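You operate a simulated robot arm through the tools that you are given. There is no shell and no other tool. Be economical: measure what you need, move in short steps, check, and stop when the job is done.

Carry out the task below with a simulated robot arm. There is one attempt and no reset: what you move stays moved.

TASK
Put the blue pack from the white table on the brown flat carton there. Then take the gloves box from the white table and leave it in the grey crate. Then fetch the white bundle from the white table and set it on the yellow pad there. Do these in the order given. Set down upright: gloves box.

It is judged by the outcome, as a careful person would: the job done as asked, and still so three seconds after it is handed in. It fails if anything else is knocked over, pushed out of place, dropped, spilled or broken.

THE ROBOT
A 7-joint arm with a two-finger gripper on a trunk, on a base that drives. Base frame: it is fixed to the floor where the robot stands at the start and does not move with it; the origin is under the middle of the robot, x ahead of it, y to its left, z up; the surface under the hand at the start is at about z = 800. Lengths are in mm, angles in degrees, forces in N, time in s.
With the tool pointing down near the work surface it reaches from about 320 to 800 mm from the robot's upright axis, wherever it stands. Its first joint turns from -166.0 to 166.0 degrees. Places, roughly: gloves box [1250, -750, 750]; white bundle [2250, 250, 750]; yellow pad [2000, 0, 750]. Payload 2.45 kg.
The TCP is the grasp point between the finger pads, 27 mm short of the fingertips. In the tool frame z runs along the fingers and y along their closing line. The gripper opens to 80 mm. The gripper's body begins 54 mm behind the TCP.
Orientation is that of the tool frame in the base frame, as [roll, pitch, yaw] about the fixed x, y, z axes, in that order (R = Rz(yaw) Ry(pitch) Rx(roll)). With the fingers straight down and closing along the base's y, the tool's x points along the base's -x, its y along +y and its z along -z.

THE INTERFACE
- The arm moves only by the tool step_arm. Its argument "rows" is a list that holds one entry, the list of rows, each a list of 6 numbers: the shift along the tool's x, y, z in units of 100 mm (1.0 is 100 mm), then the turn, a rotation vector about the tool's x, y, z in units of 60 degrees (1.0 is 60 degrees). In form: [[[tx, ty, tz, ax, ay, az], ...]]. A call has 1 to 10 rows; each row is the pose to reach, as a shift and turn from the pose commanded when the call began, along the tool's axes at that moment. "claw" is the finger opening in mm, from 0 to 80, set as the call begins (left out, the last holds). A call with a number of a shift or a turn outside -1 to 1 is refused whole. Rows are played at 5 a second. More than 50 mm and 8.6 degrees between two rows, or a gripper value outside its range, and nothing of the call is played. Where a pose cannot be reached the arm comes as near as it can. A force on the tool above 40 N (or 10 N above the force at the start of the call, whichever is more), or a blocked arm, ends the call early, and 0.2 s more pass. Each finger travels about 153 mm/s and halts on what it meets, pressing with about 22 N; the grip force reading is that of the motor and also rises with nothing between the fingers. The clock runs only during rows and for 0.2 s after the last one: add rows that repeat a pose to give the fingers time. The reply holds the time, the measured pose of the TCP, the force on the tool along the base axes, the opening and the grip force, in the units named above and with some noise, with the torque about the TCP (base axes, N m) and any sound that the robot's microphone picked up.
- Cameras (640 x 400 px; columns grow to the right, rows downward): "scene" is now at [52.8, 101.7, 1546.4]; the picture's right is [-0.46, -0.89, 0.00], its down [-0.65, 0.34, -0.68] and it looks along [0.60, -0.31, -0.73] (base axes); focal length 287 px, centre (320, 200). "wrist" rides on the gripper at [63, 12, -79] in the tool frame; the picture's right is [-0.19, 0.98, 0.00], its down [-0.72, -0.14, -0.68] and it looks along [-0.67, -0.13, 0.73] (tool axes); focal length 226 px, centre (320, 200). There is no depth. A picture from a camera that has moved, and an enlarged one, comes with that camera's place and axes in the base frame and with its lens.
- grab_frame(camera): a new picture of that camera. It takes no simulated time.
- slide_trunk(by): slides the trunk up (or, below 0, down) by that many mm; the arm and the scene camera ride with it, the base frame stays. It gives what a move gives, with no picture.
- drive_base(legs): drives the robot by 1 to 6 legs, each [ahead, turn to the left] in mm and degrees, along the robot's own axes; the way and the turn of a leg run together, so that a leg with both is an arc; at most 1500 mm and 180 degrees a leg. The arm and the cameras ride along, it lands a little off, and it stops where it bumps. It gives what a move gives.
- head_to(pan, tilt): turns the head with the scene camera to pan (to the left, within 120 degrees either way) and tilt (down, from -29 to 69), counted from straight ahead of the robot. It gives what a move gives.
- zoom(camera, box): a new picture of the part [left, top, right, bottom] of that camera's present view, enlarged. It takes no simulated time.
- hand_in(): hands the job in; it is judged then, once.

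Go step by step. Nothing tells you exact positions but the pictures and the camera data: compare them with the known pose of the tool, close in by small moves and look again before you grip or let go. The budget is 165 turns and 112 pictures, counting those below and the enlarged ones. Unless the task says otherwise, let go and move clear before handing in, and close with one line.

The tools are called after ">>>" as name(argument=value, ...) on one line, values as JSON. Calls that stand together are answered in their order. step_arm: Moves the arm, as the interface text tells. Its arguments: {"type":"object","properties":{"rows":{"type":"array"},"claw":{"type":"number"}},"required":["rows"]} The other tools are called the same way: slide_trunk (by) slides the trunk up or down; drive_base (legs) drives the base; head_to (pan, tilt) turns the head that bears the scene camera; grab_frame (camera) takes a picture; zoom (camera, box) takes an enlarged picture of a part of a camera's view; hand_in () hands the job in.

At the start:

```text
time_s: 0.0
position: [479.7, -240.0, 1117.5]
orientation: [-179.9, -0.1, 180.0]
ft_force: [-0.2, 1.4, 0.4]
moment: [0.02, -0.01, -0.01]
gripper_width: 80.2
grasp_force: 0.1
trunk travel left (down, up): [-175.0, 365.0]
robot x, y, heading: [0.5, -0.0, -0.1]
head pan, tilt: [-27.6, 47.2]
```

scene: 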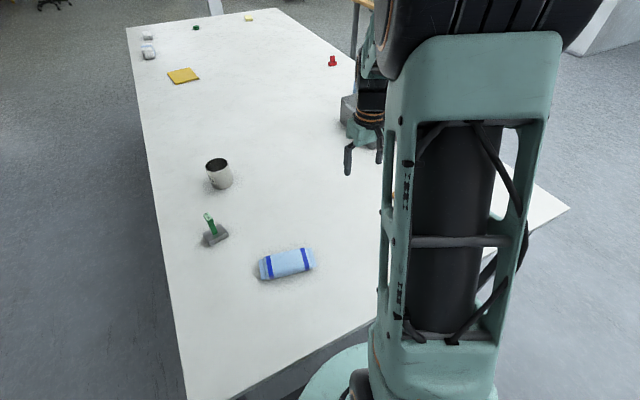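
wrist: 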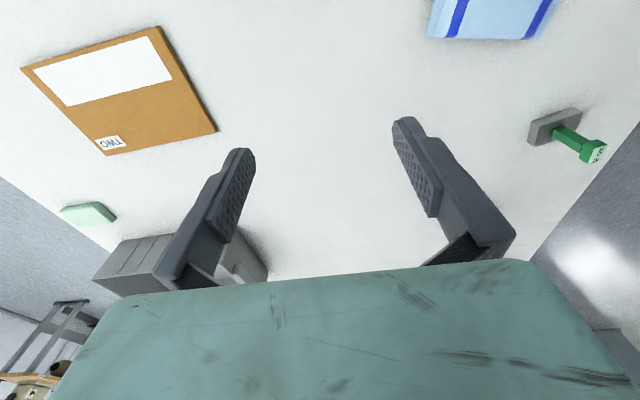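

The blue pack is near (470,-10) and the carton near (495,-520). I'll look round for the gloves box and the crate before moving.

>>> head_to(pan=-60, tilt=30)

>>> grab_frame(camera="scene")

>>> head_to(pan=0, tilt=30)

>>> grab_frame(camera="scene")

```text
time_s: 1.0
position: [479.9, -239.5, 1116.7]
orientation: [-179.8, 0.0, 180.0]
ft_force: [0.7, -0.6, 0.0]
moment: [-0.04, -0.01, 0.01]
gripper_width: 79.9
grasp_force: 0.0
trunk travel left (down, up): [-175.0, 365.0]
robot x, y, heading: [1.2, 1.7, 0.2]
head pan, tilt: [-60.0, 30.0]
```

```text
109 pictures are left
camera scene: at [27.6, 60.2, 1572.1], right [-0.87, -0.5, 0.0], down [-0.25, 0.43, -0.87], along [0.43, -0.75, -0.5], focal length 287 px, centre (320, 200)
```

scene: 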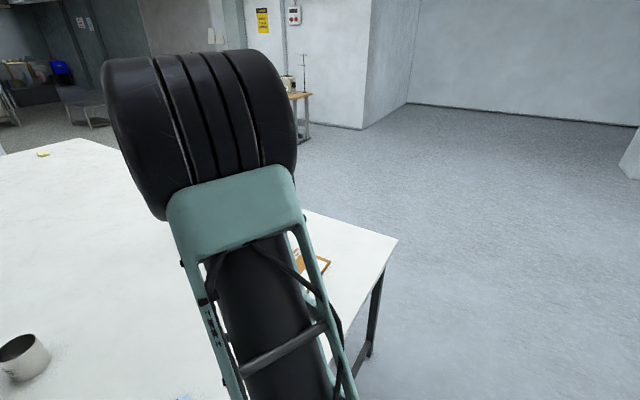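

```text
time_s: 2.3
position: [478.7, -240.0, 1117.2]
orientation: [-179.9, 0.0, -180.0]
ft_force: [1.0, 0.3, 0.0]
moment: [0.0, -0.02, -0.03]
gripper_width: 79.9
grasp_force: 0.0
trunk travel left (down, up): [-175.0, 365.0]
robot x, y, heading: [0.2, 2.4, 0.1]
head pan, tilt: [0.0, 30.0]
```

```text
108 pictures are left
camera scene: at [72.8, 138.4, 1572.1], right [0.0, -1.0, 0.0], down [-0.5, 0.0, -0.87], along [0.87, 0.0, -0.5], focal length 287 px, centre (320, 200)
```

scene: 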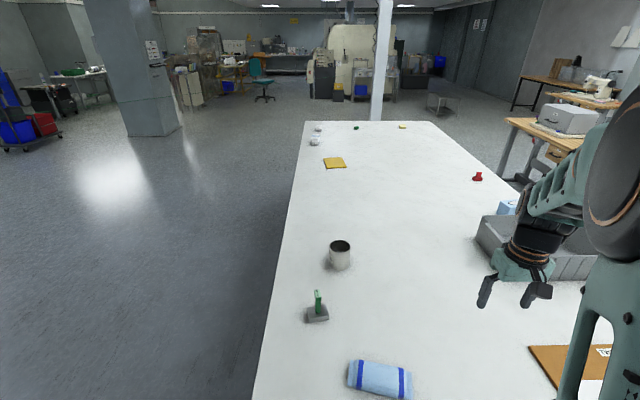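

The table spans x about 230–3025 and y about -1000–300. The crate is near (970,-725), with the gloves box behind it near (1258,-767). First I'll swing over the blue pack by turning the base.

>>> drive_base(legs=[[0, 26]])

>>> grab_frame(camera="wrist")

```text
time_s: 4.0
position: [536.8, -12.8, 1116.4]
orientation: [-179.9, 0.1, -154.7]
ft_force: [0.4, -0.5, -0.5]
moment: [0.01, 0.03, 0.03]
gripper_width: 79.7
grasp_force: 0.0
trunk travel left (down, up): [-175.0, 365.0]
robot x, y, heading: [0.5, -1.8, 25.5]
head pan, tilt: [0.0, 30.0]
```

```text
107 pictures are left
camera wrist: at [473.1, -28.2, 1196.3], right [-0.24, 0.97, 0.0], down [0.71, 0.18, 0.68], along [0.66, 0.17, -0.73], focal length 226 px, centre (320, 200)
```

wrist: 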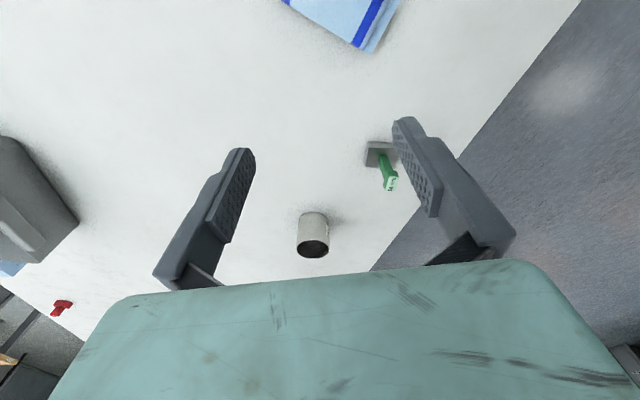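

I'll rotate the hand to close across the pack's width, move over it and descend 100 mm.

>>> step_arm(rows=[[[0.08, 0.05, 0.14, 0, 0, -0.13], [0.16, 0.1, 0.28, 0, 0, -0.26], [0.24, 0.14, 0.42, 0, 0, -0.39], [0.32, 0.19, 0.57, 0, 0, -0.52], [0.4, 0.24, 0.71, 0, 0, -0.65], [0.48, 0.28, 0.85, 0, 0, -0.78], [0.56, 0.33, 1.0, 0, 0, -0.91]]], claw=80)

>>> grab_frame(camera="wrist")

```text
time_s: 5.6
position: [473.6, -9.2, 1016.1]
orientation: [-179.9, -0.1, -100.0]
ft_force: [-0.7, 0.4, 0.0]
moment: [-0.02, 0.02, 0.04]
gripper_width: 80.2
grasp_force: 0.1
trunk travel left (down, up): [-175.0, 365.0]
robot x, y, heading: [3.2, 1.1, 25.6]
head pan, tilt: [0.0, 30.0]
```

```text
106 pictures are left
camera wrist: at [450.2, -68.9, 1097.3], right [-0.93, 0.36, 0.0], down [0.26, 0.68, 0.68], along [0.25, 0.63, -0.73], focal length 226 px, centre (320, 200)
```

wrist: 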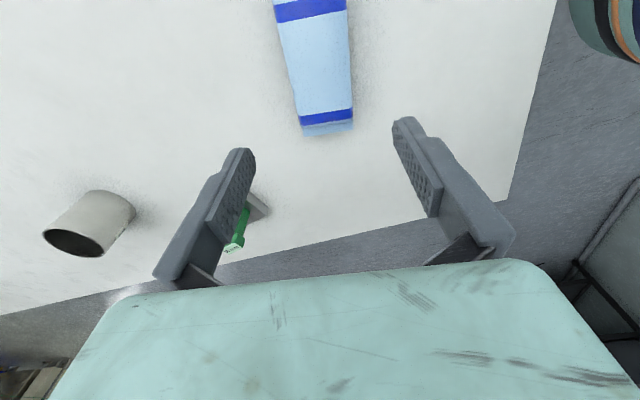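

>>> step_arm(rows=[[[-0.03, 0, 0.3, 0, 0, 0.03], [-0.07, 0, 0.6, 0, 0, 0.058], [-0.07, 0, 1.0, 0, 0, 0.058]]])

>>> grab_frame(camera="wrist")

>>> head_to(pan=-35, tilt=55)

>>> grab_frame(camera="scene")

```text
time_s: 6.4
position: [469.7, -1.0, 915.0]
orientation: [-179.9, -0.1, -103.6]
ft_force: [-0.4, -1.2, 0.5]
moment: [-0.01, 0.0, 0.02]
gripper_width: 80.1
grasp_force: 0.0
trunk travel left (down, up): [-175.0, 365.0]
robot x, y, heading: [-2.5, -0.4, 25.3]
head pan, tilt: [0.0, 30.0]
```

```text
105 pictures are left
camera wrist: at [442.8, -58.9, 994.7], right [-0.91, 0.42, 0.0], down [0.31, 0.67, 0.68], along [0.29, 0.62, -0.73], focal length 226 px, centre (320, 200)
```

wrist: 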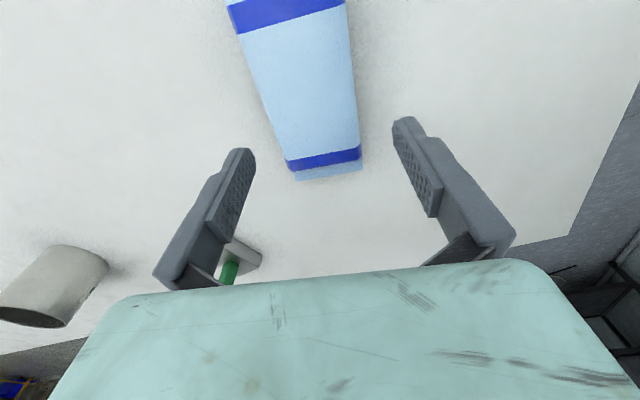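

```text
time_s: 7.4
position: [469.8, -1.2, 916.0]
orientation: [179.9, -0.1, -103.6]
ft_force: [-0.6, 0.3, -0.2]
moment: [-0.01, 0.04, 0.0]
gripper_width: 79.8
grasp_force: 0.1
trunk travel left (down, up): [-175.0, 365.0]
robot x, y, heading: [-1.2, -0.3, 25.5]
head pan, tilt: [-35.0, 55.0]
```

```text
104 pictures are left
camera scene: at [-4.7, 104.6, 1536.1], right [-0.17, -0.99, 0.0], down [-0.81, 0.14, -0.57], along [0.57, -0.1, -0.82], focal length 287 px, centre (320, 200)
```

scene: 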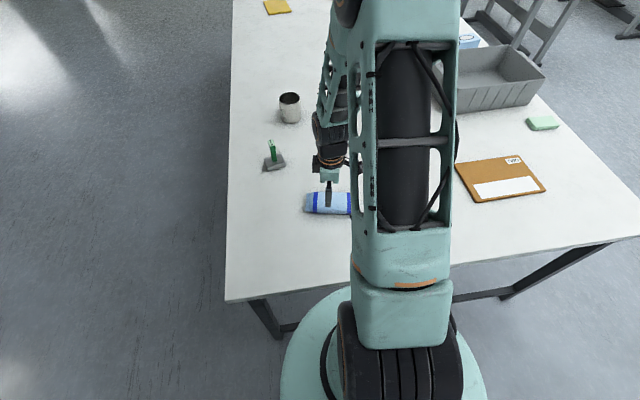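

Pack's axis is at x≈477; I'll shift 6 mm and descend around it.

>>> step_arm(rows=[[[0, -0.06, 0.2, 0, 0, 0], [0, -0.06, 0.4, 0, 0, 0], [0, -0.06, 0.55, 0, 0, 0]]])

>>> grab_frame(camera="wrist")

>>> zoom(camera="scene", box=[240, 100, 400, 240])

```text
time_s: 8.2
position: [477.6, -3.2, 861.7]
orientation: [179.9, -0.1, -103.6]
ft_force: [0.1, -1.0, -0.4]
moment: [-0.02, 0.04, -0.01]
gripper_width: 79.9
grasp_force: 0.1
trunk travel left (down, up): [-175.0, 365.0]
robot x, y, heading: [-1.2, 0.5, 25.5]
head pan, tilt: [-35.0, 55.0]
```

```text
103 pictures are left
camera wrist: at [450.6, -61.4, 939.9], right [-0.91, 0.42, 0.0], down [0.31, 0.67, 0.68], along [0.29, 0.62, -0.73], focal length 226 px, centre (320, 200)
```

wrist: 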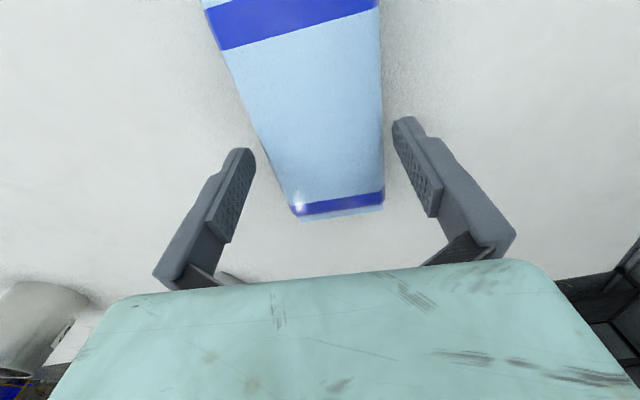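

```text
2.86 times, centred on (320, 170) of scene
camera zoom: at [-4.6, 104.5, 1536.1], right [-0.17, -0.99, 0.0], down [-0.81, 0.14, -0.57], along [0.57, -0.1, -0.82], focal length 820 px, centre (320, 286)
```

zoom: 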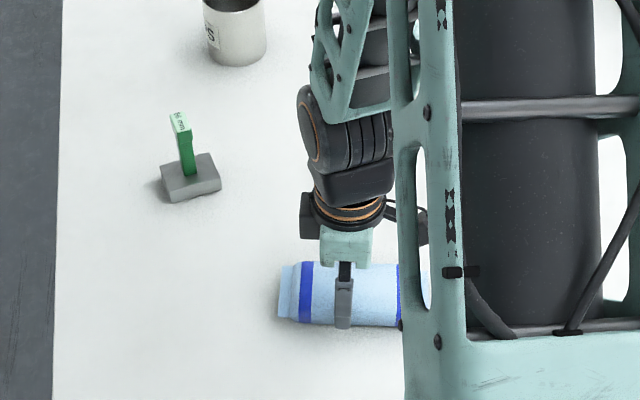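

>>> step_arm(rows=[[[0, 0, 0.14, 0, 0, 0], [0, 0, 0.28, 0, 0, 0]]])

>>> step_arm(rows=[[[0, 0, 0, 0, 0, 0], [0, 0, 0, 0, 0, 0], [0, 0, 0, 0, 0, 0]]], claw=20)

>>> grab_frame(camera="wrist")

```text
time_s: 8.8
position: [476.7, -1.3, 838.1]
orientation: [-180.0, -0.1, -103.4]
ft_force: [-6.9, -0.6, 24.8]
moment: [0.4, 1.22, 0.02]
gripper_width: 74.6
grasp_force: 0.0
trunk travel left (down, up): [-175.0, 365.0]
robot x, y, heading: [-0.4, -1.8, 25.2]
head pan, tilt: [-35.0, 55.0]
stopped in row 2: the force on the tool passed its limit at 45 N (the readings are from after the stop); the commanded pose is now the measured one
```

```text
time_s: 9.6
position: [479.1, -0.9, 834.6]
orientation: [180.0, -0.1, -103.6]
ft_force: [0.2, 0.3, 1.6]
moment: [0.08, -0.11, -0.01]
gripper_width: 65.6
grasp_force: 21.9
trunk travel left (down, up): [-175.0, 365.0]
robot x, y, heading: [-1.3, -3.0, 25.3]
head pan, tilt: [-35.0, 55.0]
```

```text
101 pictures are left
camera wrist: at [451.5, -60.0, 914.8], right [-0.91, 0.42, 0.0], down [0.31, 0.67, 0.68], along [0.28, 0.62, -0.73], focal length 226 px, centre (320, 200)
```

wrist: 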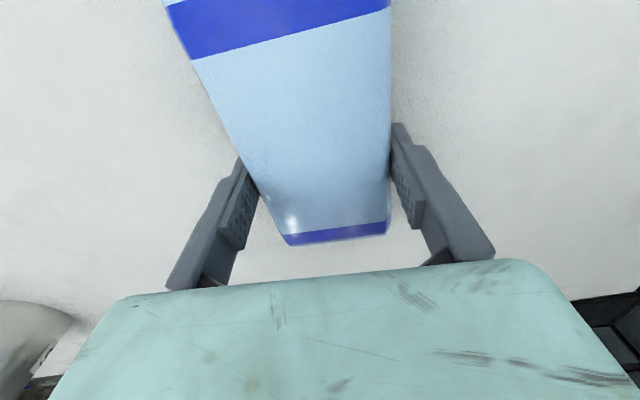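

Gripped at 65.6 mm. Lifting.

>>> step_arm(rows=[[[0, 0, -0.2, 0, 0, 0], [0, 0, -0.5, 0, 0, 0], [0, 0, -0.8, 0, 0, 0], [0, 0, -1, 0, 0, 0]]])

>>> grab_frame(camera="wrist")

>>> zoom(camera="scene", box=[440, 20, 600, 220])

```text
time_s: 10.6
position: [478.5, -2.4, 936.9]
orientation: [179.8, -0.2, -103.5]
ft_force: [0.6, 0.5, -0.4]
moment: [-0.04, 0.01, -0.02]
gripper_width: 20.1
grasp_force: 0.1
trunk travel left (down, up): [-175.0, 365.0]
robot x, y, heading: [-4.7, -0.9, 25.4]
head pan, tilt: [-35.0, 55.0]
```

```text
100 pictures are left
camera wrist: at [450.5, -60.5, 1016.0], right [-0.91, 0.42, 0.0], down [0.31, 0.67, 0.68], along [0.28, 0.62, -0.73], focal length 226 px, centre (320, 200)
```

wrist: 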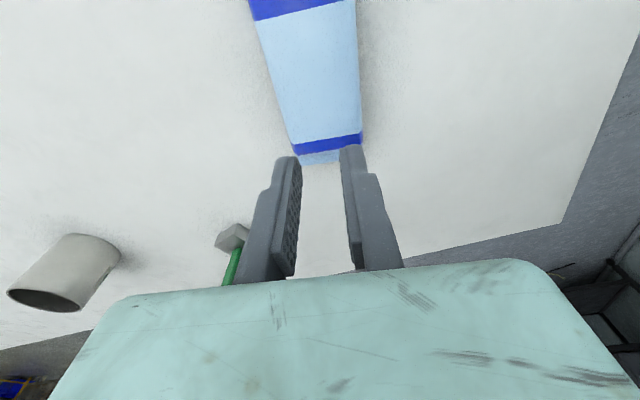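

```text
2.00 times, centred on (520, 120) of scene
camera zoom: at [-4.9, 104.5, 1536.1], right [-0.17, -0.99, 0.0], down [-0.81, 0.14, -0.57], along [0.57, -0.1, -0.82], focal length 574 px, centre (-80, 360)
```

zoom: 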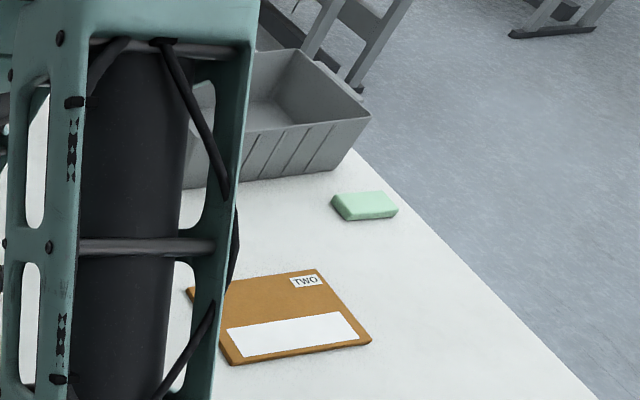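

The pack slipped out: the fingers only caught its rounded upper edge, so I need to go lower and centre better. Looking closer.

>>> step_arm(rows=[[[0.4, 0, 0, 0, 0, 0], [0.8, 0, 0, 0, 0, 0]]], claw=80)

>>> zoom(camera="wrist", box=[220, 0, 420, 240])

```text
time_s: 11.2
position: [461.7, -81.0, 935.9]
orientation: [180.0, -0.1, -103.5]
ft_force: [0.7, 0.2, -0.2]
moment: [0.0, 0.02, 0.0]
gripper_width: 80.3
grasp_force: 0.0
trunk travel left (down, up): [-175.0, 365.0]
robot x, y, heading: [0.5, 0.1, 25.1]
head pan, tilt: [-35.0, 55.0]
```

```text
1.67 times, centred on (320, 120) of wrist
camera zoom: at [434.8, -139.1, 1016.4], right [-0.91, 0.42, 0.0], down [0.31, 0.67, 0.68], along [0.28, 0.62, -0.73], focal length 377 px, centre (320, 333)
```

zoom: 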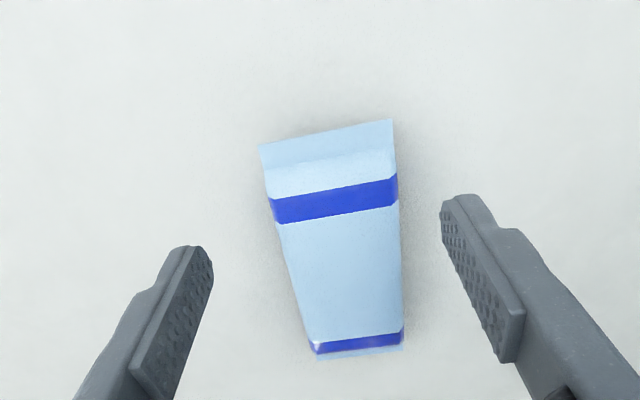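

>>> step_arm(rows=[[[-0.28, 0.03, 0, 0, 0, 0], [-0.56, 0.055, 0.2, 0, 0, 0], [-0.56, 0.055, 0.56, 0, 0, 0]]])

>>> grab_frame(camera="wrist")

```text
time_s: 12.0
position: [465.9, -26.3, 880.0]
orientation: [-180.0, -0.1, -103.7]
ft_force: [-0.2, 0.1, -0.1]
moment: [-0.01, 0.01, 0.01]
gripper_width: 80.2
grasp_force: 0.1
trunk travel left (down, up): [-175.0, 365.0]
robot x, y, heading: [-0.6, -2.2, 25.4]
head pan, tilt: [-35.0, 55.0]
```

```text
97 pictures are left
camera wrist: at [439.5, -84.1, 959.8], right [-0.91, 0.42, 0.0], down [0.31, 0.67, 0.68], along [0.28, 0.62, -0.73], focal length 226 px, centre (320, 200)
```

wrist: 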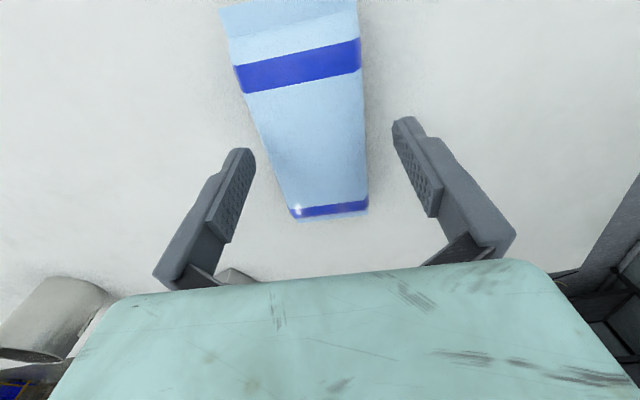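

>>> step_arm(rows=[[[0, -0.045, 0, 0, 0, 0], [0, -0.045, 0.15, 0, 0, 0], [0, -0.045, 0.3, 0, 0, 0], [0, -0.045, 0.4, 0, 0, 0]]])

>>> grab_frame(camera="wrist")

```text
time_s: 13.0
position: [471.6, -25.3, 839.4]
orientation: [180.0, -0.1, -103.6]
ft_force: [-0.4, -0.9, -0.1]
moment: [0.01, 0.0, 0.04]
gripper_width: 80.0
grasp_force: 0.1
trunk travel left (down, up): [-175.0, 365.0]
robot x, y, heading: [-0.4, -2.4, 25.5]
head pan, tilt: [-35.0, 55.0]
```

```text
96 pictures are left
camera wrist: at [444.1, -84.1, 919.3], right [-0.91, 0.42, 0.0], down [0.31, 0.67, 0.68], along [0.28, 0.62, -0.73], focal length 226 px, centre (320, 200)
```

wrist: 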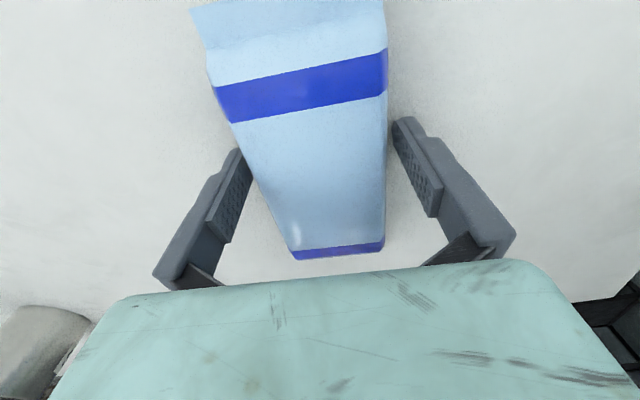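

Straddled with no contact. Going lower in small steps.

>>> step_arm(rows=[[[0, 0.005, 0.04, 0, 0, 0], [0, 0.005, 0.08, 0, 0, 0], [0, 0.005, 0.12, 0, 0, 0], [0, 0.005, 0.15, 0, 0, 0]]])

```text
time_s: 13.6
position: [468.4, -25.3, 836.0]
orientation: [179.9, -0.2, -103.7]
ft_force: [-5.0, -0.5, 25.1]
moment: [0.34, 0.89, 0.0]
gripper_width: 73.5
grasp_force: 0.1
trunk travel left (down, up): [-175.0, 365.0]
robot x, y, heading: [-2.7, 1.8, 25.2]
head pan, tilt: [-35.0, 55.0]
stopped in row 2: the force on the tool passed its limit at 63 N (the readings are from after the stop); the commanded pose is now the measured one
```

Fingertips touched the table (table ≈ 808). I'll raise 2 mm, close at the pack's middle and lift slowly.

>>> step_arm(rows=[[[0, 0, -0.02, 0, 0, 0], [0, 0, -0.02, 0, 0, 0], [0, 0, -0.02, 0, 0, 0], [0, 0, -0.02, 0, 0, 0]]], claw=0)

>>> zoom(camera="wrist", box=[160, 0, 480, 260])

>>> step_arm(rows=[[[0, 0, -0.03, 0, 0, 0], [0, 0, -0.06, 0, 0, 0], [0, 0, -0.1, 0, 0, 0], [0, 0, -0.14, 0, 0, 0], [0, 0, -0.18, 0, 0, 0]]])

>>> grab_frame(camera="wrist")

```text
time_s: 14.6
position: [470.1, -25.1, 835.6]
orientation: [180.0, -0.2, -103.5]
ft_force: [-0.8, 0.2, 0.5]
moment: [-0.02, -0.05, -0.03]
gripper_width: 65.2
grasp_force: 22.2
trunk travel left (down, up): [-175.0, 365.0]
robot x, y, heading: [2.3, -1.0, 25.5]
head pan, tilt: [-35.0, 55.0]
```

```text
1.54 times, centred on (320, 130) of wrist
camera zoom: at [444.0, -83.0, 916.3], right [-0.91, 0.42, 0.0], down [0.31, 0.67, 0.68], along [0.28, 0.62, -0.73], focal length 348 px, centre (320, 308)
```

zoom: 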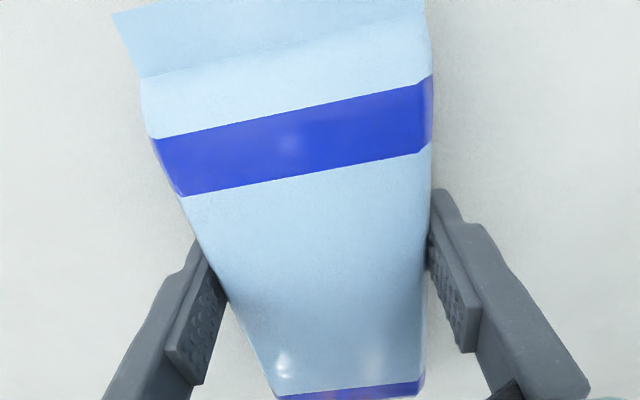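

```text
time_s: 15.8
position: [469.8, -24.8, 856.5]
orientation: [179.8, -0.2, -103.6]
ft_force: [-0.4, 0.8, -0.9]
moment: [0.0, 0.0, 0.01]
gripper_width: 65.2
grasp_force: 22.3
trunk travel left (down, up): [-175.0, 365.0]
robot x, y, heading: [0.4, -0.4, 25.4]
head pan, tilt: [-35.0, 55.0]
```

```text
94 pictures are left
camera wrist: at [443.9, -83.0, 935.4], right [-0.91, 0.42, 0.0], down [0.31, 0.67, 0.68], along [0.28, 0.62, -0.73], focal length 226 px, centre (320, 200)
```

wrist: 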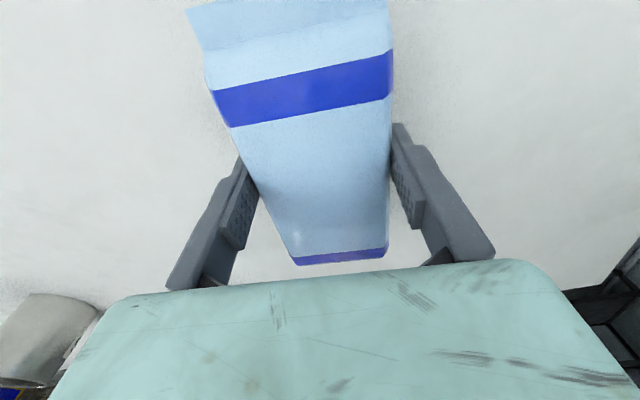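

It's held now. Lifting gently further.

>>> step_arm(rows=[[[0, 0, -0.06, 0, 0, 0], [0, 0, -0.14, 0, 0, 0], [0, 0, -0.22, 0, 0, 0], [0, 0, -0.3, 0, 0, 0], [0, 0, -0.38, 0, 0, 0], [0, 0, -0.46, 0, 0, 0], [0, 0, -0.54, 0, 0, 0], [0, 0, -0.62, 0, 0, 0], [0, 0, -0.67, 0, 0, 0], [0, 0, -0.7, 0, 0, 0]]])

>>> grab_frame(camera="wrist")

```text
time_s: 18.0
position: [471.2, -23.5, 925.6]
orientation: [-180.0, -0.2, -103.6]
ft_force: [-0.3, -0.6, -0.6]
moment: [-0.02, 0.02, -0.03]
gripper_width: 65.1
grasp_force: 22.0
trunk travel left (down, up): [-175.0, 365.0]
robot x, y, heading: [-2.2, -2.8, 25.4]
head pan, tilt: [-35.0, 55.0]
```

```text
93 pictures are left
camera wrist: at [444.7, -82.8, 1005.1], right [-0.91, 0.42, 0.0], down [0.31, 0.67, 0.68], along [0.28, 0.62, -0.73], focal length 226 px, centre (320, 200)
```

wrist: 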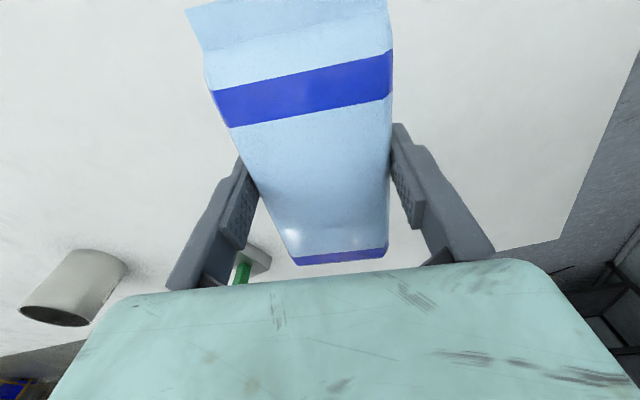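

Secure. Carton spans x 408–564, y -690–-447. I'll turn the base right to bring the pack toward it.

>>> drive_base(legs=[[0, -46]])

>>> step_arm(rows=[[[-0.04, -0.08, 0, 0, 0, -0.1], [-0.08, -0.18, 0, 0, 0, -0.2], [-0.13, -0.28, 0, 0, 0, -0.3], [-0.18, -0.38, 0, 0, 0, -0.4], [-0.23, -0.5, 0, 0, 0, -0.5], [-0.28, -0.62, 0, 0, 0, -0.6], [-0.33, -0.74, 0, 0, 0, -0.7], [-0.38, -0.84, 0, 0, 0, -0.8], [-0.44, -0.93, 0, 0, 0, -0.9], [-0.49, -1, 0, 0, 0, -1.0]]])

>>> grab_frame(camera="wrist")

```text
time_s: 20.5
position: [311.1, -356.1, 925.5]
orientation: [179.9, -0.3, -149.6]
ft_force: [-0.1, -0.1, -1.0]
moment: [-0.01, 0.03, 0.03]
gripper_width: 65.1
grasp_force: 22.2
trunk travel left (down, up): [-175.0, 365.0]
robot x, y, heading: [-5.6, -1.2, -20.5]
head pan, tilt: [-35.0, 55.0]
```

```text
time_s: 22.7
position: [402.3, -419.1, 926.1]
orientation: [179.7, 0.0, -89.6]
ft_force: [-0.3, 0.4, -1.2]
moment: [-0.02, 0.01, -0.01]
gripper_width: 65.1
grasp_force: 22.4
trunk travel left (down, up): [-175.0, 365.0]
robot x, y, heading: [1.5, -0.9, -20.6]
head pan, tilt: [-35.0, 55.0]
```

```text
92 pictures are left
camera wrist: at [391.2, -481.9, 1004.9], right [-0.98, 0.18, 0.0], down [0.14, 0.72, 0.68], along [0.12, 0.67, -0.73], focal length 226 px, centre (320, 200)
```

wrist: 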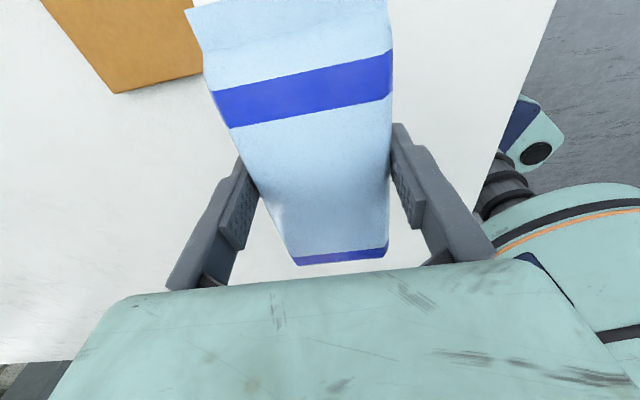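

>>> step_arm(rows=[[[0.1, -0.06, 0, 0, 0, 0], [0.25, -0.15, 0, 0, 0, 0], [0.4, -0.25, 0, 0, 0, 0], [0.55, -0.35, 0, 0, 0, 0], [0.7, -0.45, 0, 0, 0, 0], [0.85, -0.55, 0, 0, 0, 0], [0.95, -0.65, 0, 0, 0, 0], [1.0, -0.75, 0, 0, 0, 0], [1.0, -0.82, 0, 0, 0, 0]]])

>>> step_arm(rows=[[[0.1, 0, 0, 0, 0, 0], [0.2, 0, 0, 0, 0, 0], [0.3, 0, 0, 0, 0, 0], [0.36, 0, 0, 0, 0, 0]]])

>>> grab_frame(camera="wrist")

>>> grab_frame(camera="scene")

```text
time_s: 24.7
position: [485.8, -518.3, 926.8]
orientation: [179.8, 0.0, -89.6]
ft_force: [0.1, 0.5, -1.6]
moment: [-0.01, -0.01, -0.01]
gripper_width: 65.4
grasp_force: 22.0
trunk travel left (down, up): [-175.0, 365.0]
robot x, y, heading: [0.5, 0.1, -20.7]
head pan, tilt: [-35.0, 55.0]
```

```text
time_s: 25.7
position: [486.1, -554.6, 924.1]
orientation: [179.6, 0.0, -89.5]
ft_force: [0.1, -0.2, -0.9]
moment: [-0.03, 0.04, 0.02]
gripper_width: 65.4
grasp_force: 22.4
trunk travel left (down, up): [-175.0, 365.0]
robot x, y, heading: [1.3, -3.7, -20.8]
head pan, tilt: [-35.0, 55.0]
```

```text
91 pictures are left
camera wrist: at [475.1, -617.9, 1003.8], right [-0.98, 0.19, 0.0], down [0.14, 0.72, 0.68], along [0.12, 0.67, -0.73], focal length 226 px, centre (320, 200)
```

wrist: 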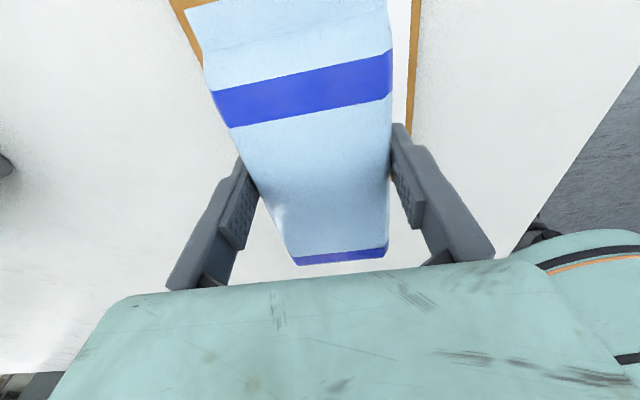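

```text
90 pictures are left
camera scene: at [73.9, 76.6, 1536.1], right [-0.83, -0.56, 0.0], down [-0.46, 0.68, -0.57], along [0.32, -0.47, -0.82], focal length 287 px, centre (320, 200)
```

scene: 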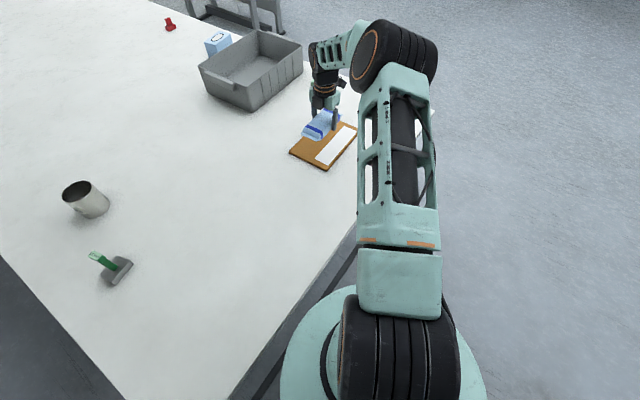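

Over the carton. Descending; the pack's bottom is about 27 mm below the TCP.

>>> step_arm(rows=[[[0.05, 0, 0.1, 0, 0, 0], [0.08, 0, 0.2, 0, 0, 0], [0.08, 0, 0.3, 0, 0, 0], [0.08, 0, 0.4, 0, 0, 0], [0.08, 0, 0.5, 0, 0, 0], [0.08, 0, 0.56, 0, 0, 0], [0.08, 0, 0.6, 0, 0, 0]]])

>>> zoom(camera="scene", box=[270, 80, 390, 180])

>>> grab_frame(camera="wrist")

```text
time_s: 27.3
position: [486.9, -561.7, 865.6]
orientation: [179.8, 0.1, -89.6]
ft_force: [-0.7, -0.2, -0.5]
moment: [0.02, 0.0, 0.05]
gripper_width: 65.4
grasp_force: 21.8
trunk travel left (down, up): [-175.0, 365.0]
robot x, y, heading: [-1.0, -3.4, -20.6]
head pan, tilt: [-35.0, 55.0]
```

```text
4.00 times, centred on (330, 130) of scene
camera zoom: at [73.8, 76.7, 1536.1], right [-0.83, -0.56, 0.0], down [-0.46, 0.68, -0.57], along [0.32, -0.47, -0.82], focal length 1148 px, centre (280, 480)
```

zoom: 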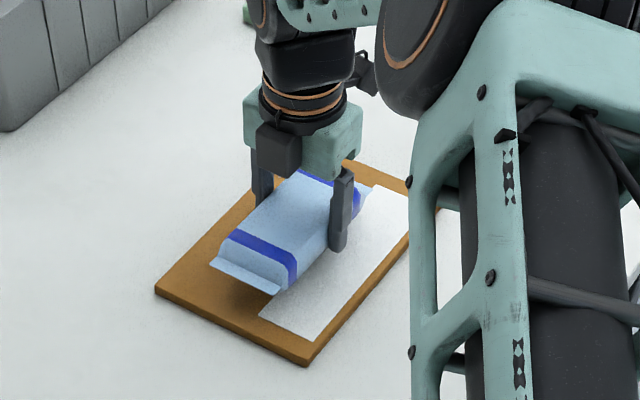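

```text
88 pictures are left
camera wrist: at [474.8, -624.7, 944.4], right [-0.98, 0.19, 0.0], down [0.14, 0.72, 0.68], along [0.12, 0.67, -0.73], focal length 226 px, centre (320, 200)
```

wrist: 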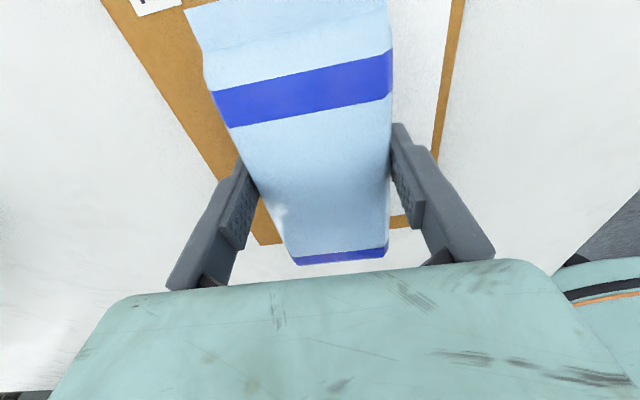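

>>> step_arm(rows=[[[0, 0, 0.03, 0, 0, 0], [0, 0, 0.06, 0, 0, 0], [0, 0, 0.08, 0, 0, 0], [0, 0, 0.1, 0, 0, 0], [0, 0, 0.12, 0, 0, 0], [0, 0, 0.14, 0, 0, 0], [0, 0, 0.16, 0, 0, 0]]])

>>> zoom(camera="scene", box=[270, 80, 390, 180])

```text
time_s: 28.9
position: [484.9, -560.0, 848.9]
orientation: [179.8, 0.0, -89.4]
ft_force: [0.8, 0.3, -0.2]
moment: [-0.01, 0.01, 0.03]
gripper_width: 65.1
grasp_force: 21.8
trunk travel left (down, up): [-175.0, 365.0]
robot x, y, heading: [2.0, -3.8, -20.8]
head pan, tilt: [-35.0, 55.0]
```

```text
4.00 times, centred on (330, 130) of scene
camera zoom: at [73.9, 76.7, 1536.1], right [-0.83, -0.56, 0.0], down [-0.46, 0.68, -0.57], along [0.32, -0.47, -0.82], focal length 1148 px, centre (280, 480)
```

zoom: 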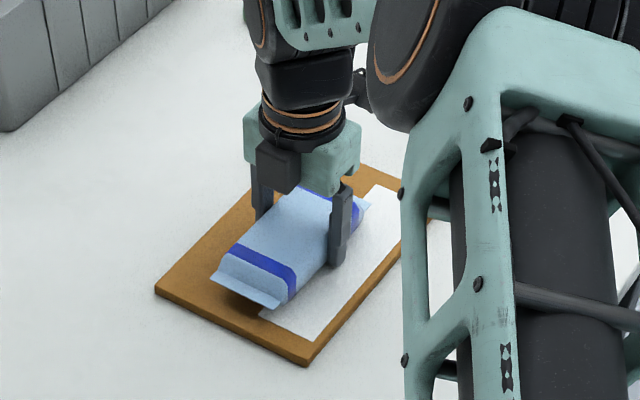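

>>> step_arm(rows=[[[0, 0, 0.02, 0, 0, 0], [0, 0, 0.04, 0, 0, 0], [0, 0, 0.06, 0, 0, 0], [0, 0, 0.08, 0, 0, 0]]])

>>> zoom(camera="scene", box=[270, 80, 390, 180])

```text
time_s: 29.9
position: [487.0, -560.2, 845.9]
orientation: [-180.0, -0.3, -89.6]
ft_force: [-4.3, 2.6, 30.4]
moment: [0.42, 0.14, 0.03]
gripper_width: 65.0
grasp_force: 21.9
trunk travel left (down, up): [-175.0, 365.0]
robot x, y, heading: [0.1, 0.5, -20.7]
head pan, tilt: [-35.0, 55.0]
```

```text
4.00 times, centred on (330, 130) of scene
camera zoom: at [71.6, 79.0, 1536.4], right [-0.83, -0.56, 0.0], down [-0.46, 0.68, -0.58], along [0.32, -0.47, -0.82], focal length 1148 px, centre (280, 480)
```

zoom: 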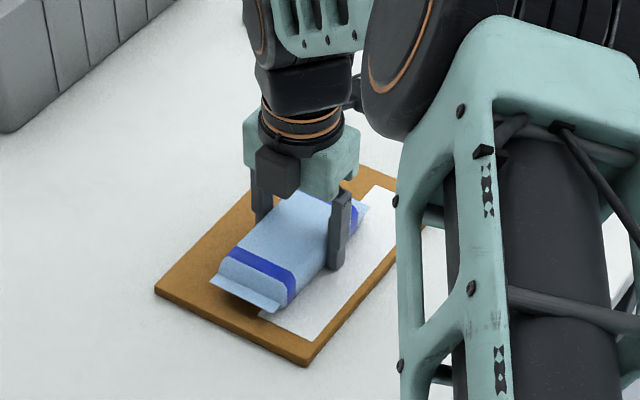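

Contact with the carton (30 N). I'll raise 3 mm to relieve it, open and lift clear.

>>> step_arm(rows=[[[0, 0, -0.03, 0, 0, 0], [0, 0, -0.03, 0, 0, 0], [0, 0, -0.03, 0, 0, 0]]])

>>> step_arm(rows=[[[0, 0, 0, 0, 0, 0], [0, 0, 0, 0, 0, 0], [0, 0, -0.15, 0, 0, 0], [0, 0, -0.3, 0, 0, 0], [0, 0, -0.6, 0, 0, 0], [0, 0, -0.9, 0, 0, 0]]], claw=80)

>>> grab_frame(camera="wrist")

>>> zoom(camera="scene", box=[150, 0, 390, 180])

```text
time_s: 30.7
position: [486.0, -559.2, 844.6]
orientation: [179.8, -0.1, -89.7]
ft_force: [3.9, -5.5, 18.3]
moment: [-0.54, -0.58, -0.1]
gripper_width: 65.4
grasp_force: 21.8
trunk travel left (down, up): [-175.0, 365.0]
robot x, y, heading: [-1.3, 1.0, -20.5]
head pan, tilt: [-35.0, 55.0]
```

```text
time_s: 32.1
position: [486.8, -560.0, 936.2]
orientation: [179.8, 0.0, -89.6]
ft_force: [0.8, -0.2, 0.4]
moment: [-0.03, 0.0, 0.02]
gripper_width: 80.1
grasp_force: 0.0
trunk travel left (down, up): [-175.0, 365.0]
robot x, y, heading: [-2.6, 0.4, -20.8]
head pan, tilt: [-35.0, 55.0]
```

```text
85 pictures are left
camera wrist: at [475.5, -623.1, 1014.4], right [-0.98, 0.19, 0.0], down [0.14, 0.72, 0.68], along [0.12, 0.67, -0.73], focal length 226 px, centre (320, 200)
```

wrist: 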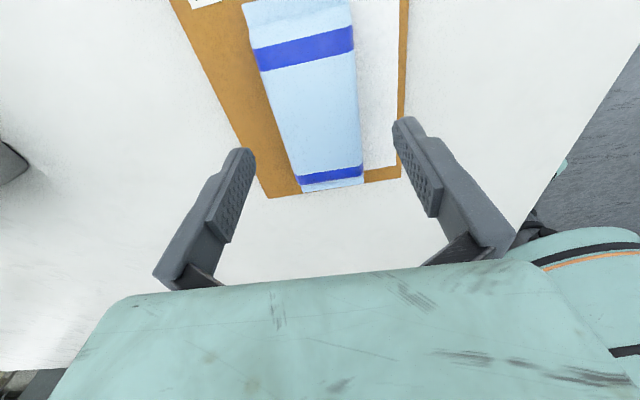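

```text
2.22 times, centred on (270, 90) of scene
camera zoom: at [73.6, 77.2, 1536.1], right [-0.83, -0.56, 0.0], down [-0.46, 0.68, -0.57], along [0.32, -0.47, -0.82], focal length 638 px, centre (431, 444)
```

zoom: 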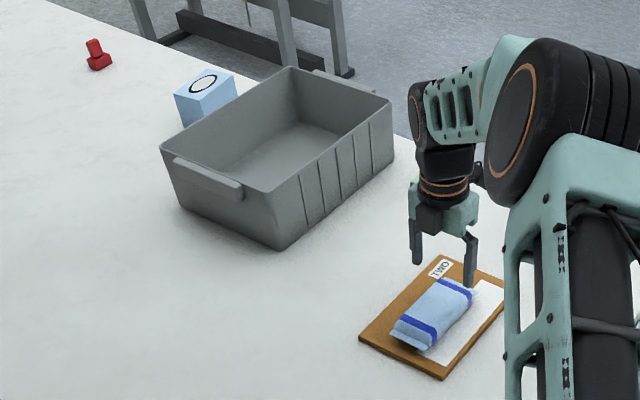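

The pack rests on the carton. Next I'll raise and retract the arm, then drive round the right side of the table to reach the gloves box.

>>> step_arm(rows=[[[0, 0, -0.3, 0, 0, 0], [-0.25, 0.22, -0.6, 0, 0, 0], [-0.5, 0.43, -0.8, 0, 0, 0], [-0.75, 0.65, -1, 0, 0, 0], [-1, 0.87, -1, 0, 0, 0]]])

>>> step_arm(rows=[[[-0.25, 0.22, -0.2, 0, 0, 0], [-0.5, 0.43, -0.4, 0, 0, 0], [-0.75, 0.65, -0.6, 0, 0, 0], [-1, 0.87, -0.8, 0, 0, 0]]])

>>> drive_base(legs=[[-250, 0], [0, -69]])

>>> head_to(pan=60, tilt=35)

>>> grab_frame(camera="scene")

>>> head_to(pan=0, tilt=35)

>>> grab_frame(camera="scene")

```text
time_s: 33.3
position: [398.6, -459.3, 1034.9]
orientation: [179.8, -0.1, -89.5]
ft_force: [-0.2, -0.5, 0.2]
moment: [-0.04, -0.03, 0.01]
gripper_width: 80.0
grasp_force: 0.0
trunk travel left (down, up): [-175.0, 365.0]
robot x, y, heading: [-2.6, 1.0, -20.5]
head pan, tilt: [-35.0, 55.0]
```

```text
time_s: 34.3
position: [310.6, -358.7, 1115.6]
orientation: [179.7, -0.2, -89.6]
ft_force: [-0.2, 0.6, -0.2]
moment: [-0.01, -0.01, 0.01]
gripper_width: 79.7
grasp_force: 0.0
trunk travel left (down, up): [-175.0, 365.0]
robot x, y, heading: [0.6, 0.4, -20.8]
head pan, tilt: [-35.0, 55.0]
```

```text
time_s: 39.1
position: [-437.9, -341.0, 1114.6]
orientation: [179.8, 0.0, -156.3]
ft_force: [-0.1, 0.4, -0.6]
moment: [-0.01, 0.0, -0.01]
gripper_width: 80.0
grasp_force: 0.0
trunk travel left (down, up): [-175.0, 365.0]
robot x, y, heading: [-232.6, 86.4, -87.6]
head pan, tilt: [-35.0, 55.0]
```

```text
time_s: 40.8
position: [-437.9, -342.1, 1115.1]
orientation: [179.8, 0.0, -156.3]
ft_force: [0.1, 0.1, 0.1]
moment: [0.04, 0.02, -0.02]
gripper_width: 80.0
grasp_force: 0.0
trunk travel left (down, up): [-175.0, 365.0]
robot x, y, heading: [-228.7, 84.5, -87.6]
head pan, tilt: [60.0, 35.0]
```

```text
83 pictures are left
camera scene: at [-9.8, 70.2, 1564.3], right [-0.46, -0.89, 0.0], down [-0.51, 0.27, -0.82], along [0.73, -0.38, -0.57], focal length 287 px, centre (320, 200)
```

scene: 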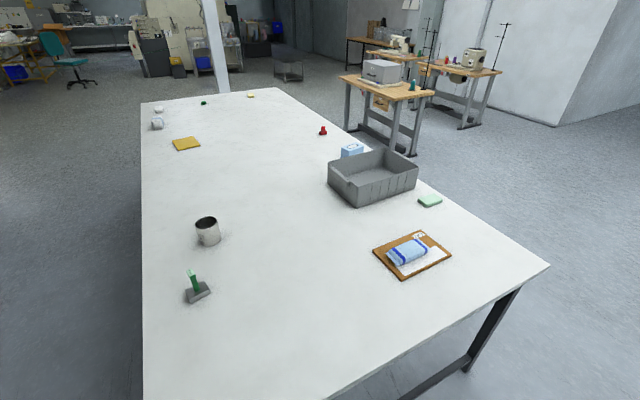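

```text
time_s: 42.1
position: [-438.2, -341.3, 1114.7]
orientation: [179.8, 0.0, -156.4]
ft_force: [0.0, -0.2, 0.7]
moment: [-0.01, 0.02, 0.0]
gripper_width: 80.1
grasp_force: 0.1
trunk travel left (down, up): [-175.0, 365.0]
robot x, y, heading: [-229.3, 85.6, -87.4]
head pan, tilt: [0.0, 35.0]
```

```text
82 pictures are left
camera scene: at [-84.1, 23.0, 1564.3], right [-1.0, -0.04, 0.0], down [-0.02, 0.57, -0.82], along [0.04, -0.82, -0.57], focal length 287 px, centre (320, 200)
```

scene: 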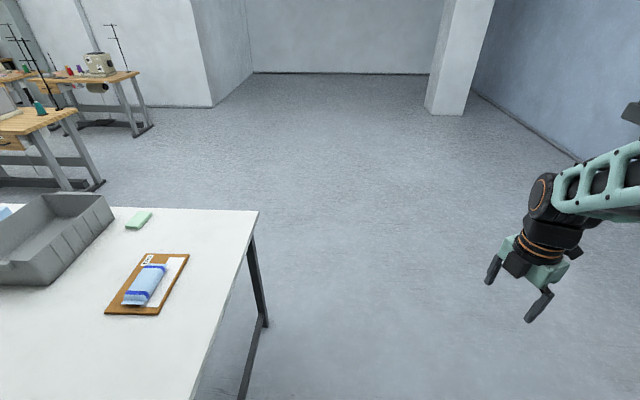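

The floor on the right side is clear. Driving round the corner to stand beside the crate and gloves box.

>>> drive_base(legs=[[1326, 0], [0, 87.4], [1250, 0]])

>>> head_to(pan=85, tilt=45)

>>> grab_frame(camera="scene")

```text
time_s: 58.3
position: [1453.5, -1518.8, 1116.4]
orientation: [179.8, -0.1, -71.6]
ft_force: [-0.5, -0.9, 0.2]
moment: [0.04, 0.02, -0.04]
gripper_width: 80.0
grasp_force: 0.0
trunk travel left (down, up): [-175.0, 365.0]
robot x, y, heading: [1046.8, -1268.4, -3.0]
head pan, tilt: [0.0, 35.0]
```

```text
time_s: 59.9
position: [1453.5, -1519.0, 1115.9]
orientation: [179.9, 0.0, -71.7]
ft_force: [-0.6, 0.7, -0.2]
moment: [-0.02, 0.03, -0.03]
gripper_width: 80.0
grasp_force: 0.1
trunk travel left (down, up): [-175.0, 365.0]
robot x, y, heading: [1044.6, -1272.1, -3.0]
head pan, tilt: [85.0, 45.0]
```

```text
81 pictures are left
camera scene: at [1046.0, -1052.1, 1549.5], right [0.99, -0.14, 0.0], down [-0.1, -0.7, -0.71], along [0.1, 0.7, -0.71], focal length 287 px, centre (320, 200)
```

scene: 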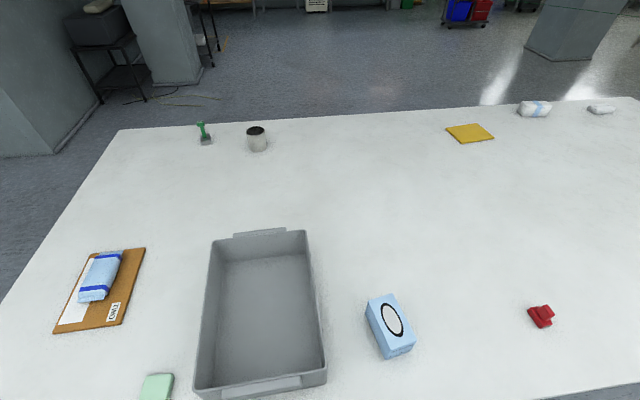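

>>> zoom(camera="scene", box=[330, 270, 450, 370])

>>> zoom(camera="scene", box=[480, 80, 640, 140])

```text
4.00 times, centred on (390, 320) of scene
camera zoom: at [1046.0, -1052.1, 1549.5], right [0.99, -0.14, 0.0], down [-0.1, -0.7, -0.71], along [0.1, 0.7, -0.71], focal length 1148 px, centre (40, -280)
```

zoom: 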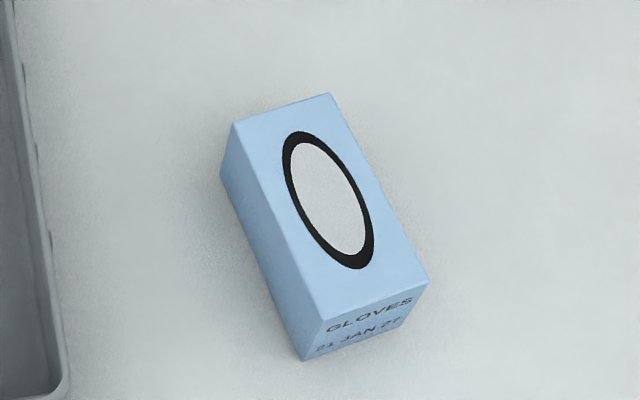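

```text
4.00 times, centred on (560, 110) of scene
camera zoom: at [1046.0, -1052.1, 1549.5], right [0.99, -0.14, 0.0], down [-0.1, -0.7, -0.71], along [0.1, 0.7, -0.71], focal length 1148 px, centre (-640, 560)
```

zoom: 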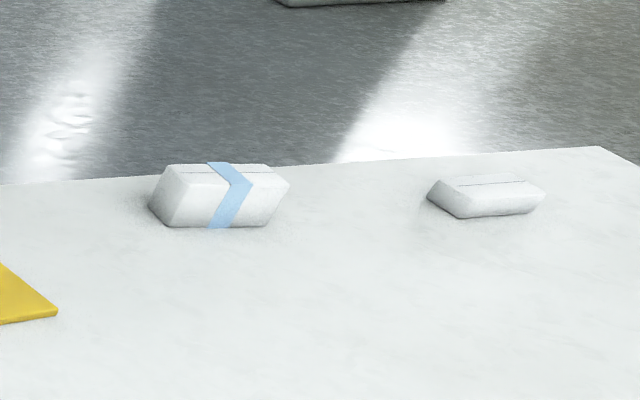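

The gloves box is about 65×117×67 mm, centred near (1250,-802), with its long axis heading about 99.5°. I'll turn to bring the hand over it.

>>> drive_base(legs=[[0, 97.7]])

>>> step_arm(rows=[[[0, 0, 0.1, 0, 0, -0.12], [0, 0, 0.2, 0, 0, -0.24], [0, 0, 0.3, 0, 0, -0.36], [0, 0, 0.4, 0, 0, -0.48], [0, 0, 0.5, 0, 0, -0.6], [0, 0, 0.6, 0, 0, -0.72], [0, 0, 0.65, 0, 0, -0.84], [0, 0, 0.7, 0, 0, -0.96]]])

>>> grab_frame(camera="wrist")

```text
time_s: 64.4
position: [1258.6, -845.6, 1115.3]
orientation: [179.8, -0.1, 23.3]
ft_force: [-0.4, -0.5, 0.6]
moment: [0.01, -0.01, -0.01]
gripper_width: 80.2
grasp_force: 0.0
trunk travel left (down, up): [-175.0, 365.0]
robot x, y, heading: [1042.6, -1272.5, 92.2]
head pan, tilt: [85.0, 45.0]
```

```text
time_s: 66.2
position: [1257.1, -846.1, 1045.4]
orientation: [179.9, 0.2, 80.9]
ft_force: [-0.2, 0.2, 0.1]
moment: [-0.01, -0.06, 0.01]
gripper_width: 80.0
grasp_force: 0.0
trunk travel left (down, up): [-175.0, 365.0]
robot x, y, heading: [1043.5, -1272.2, 92.0]
head pan, tilt: [85.0, 45.0]
```

```text
78 pictures are left
camera wrist: at [1279.5, -785.1, 1124.3], right [0.94, -0.34, 0.0], down [-0.25, -0.68, 0.68], along [-0.23, -0.64, -0.73], focal length 226 px, centre (320, 200)
```

wrist: 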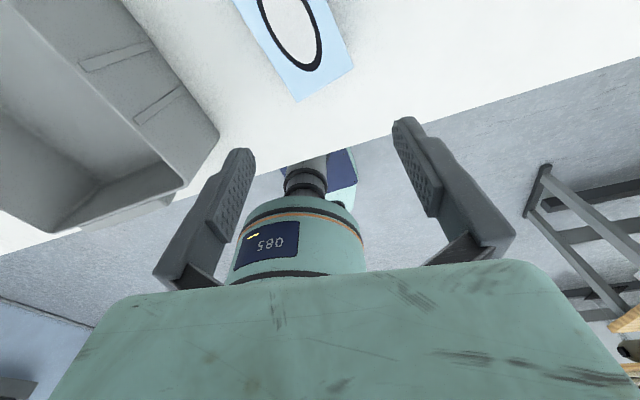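

>>> step_arm(rows=[[[0.15, -0.05, 0.25, 0, 0, -0.11], [0.3, -0.1, 0.5, 0, 0, -0.22], [0.41, -0.137, 0.75, 0, 0, -0.32], [0.41, -0.137, 0.95, 0, 0, -0.32]]])

>>> grab_frame(camera="wrist")

```text
time_s: 67.2
position: [1250.8, -801.3, 952.5]
orientation: [180.0, 0.1, 100.2]
ft_force: [-0.1, -0.2, -0.3]
moment: [-0.04, 0.04, -0.02]
gripper_width: 79.9
grasp_force: 0.1
trunk travel left (down, up): [-175.0, 365.0]
robot x, y, heading: [1046.0, -1271.0, 91.8]
head pan, tilt: [85.0, 45.0]
```

```text
77 pictures are left
camera wrist: at [1251.6, -737.1, 1031.6], right [1.0, -0.02, 0.0], down [-0.01, -0.73, 0.68], along [-0.01, -0.68, -0.73], focal length 226 px, centre (320, 200)
```

wrist: 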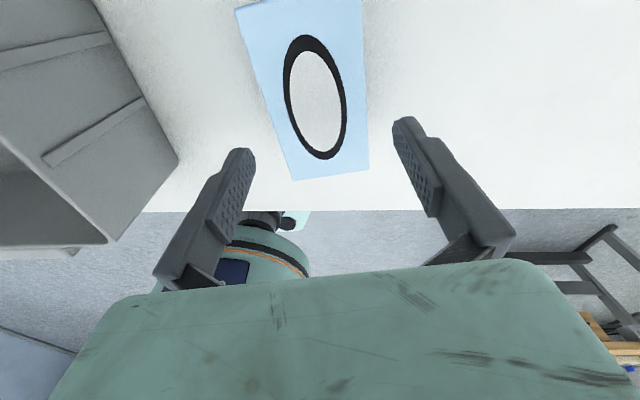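

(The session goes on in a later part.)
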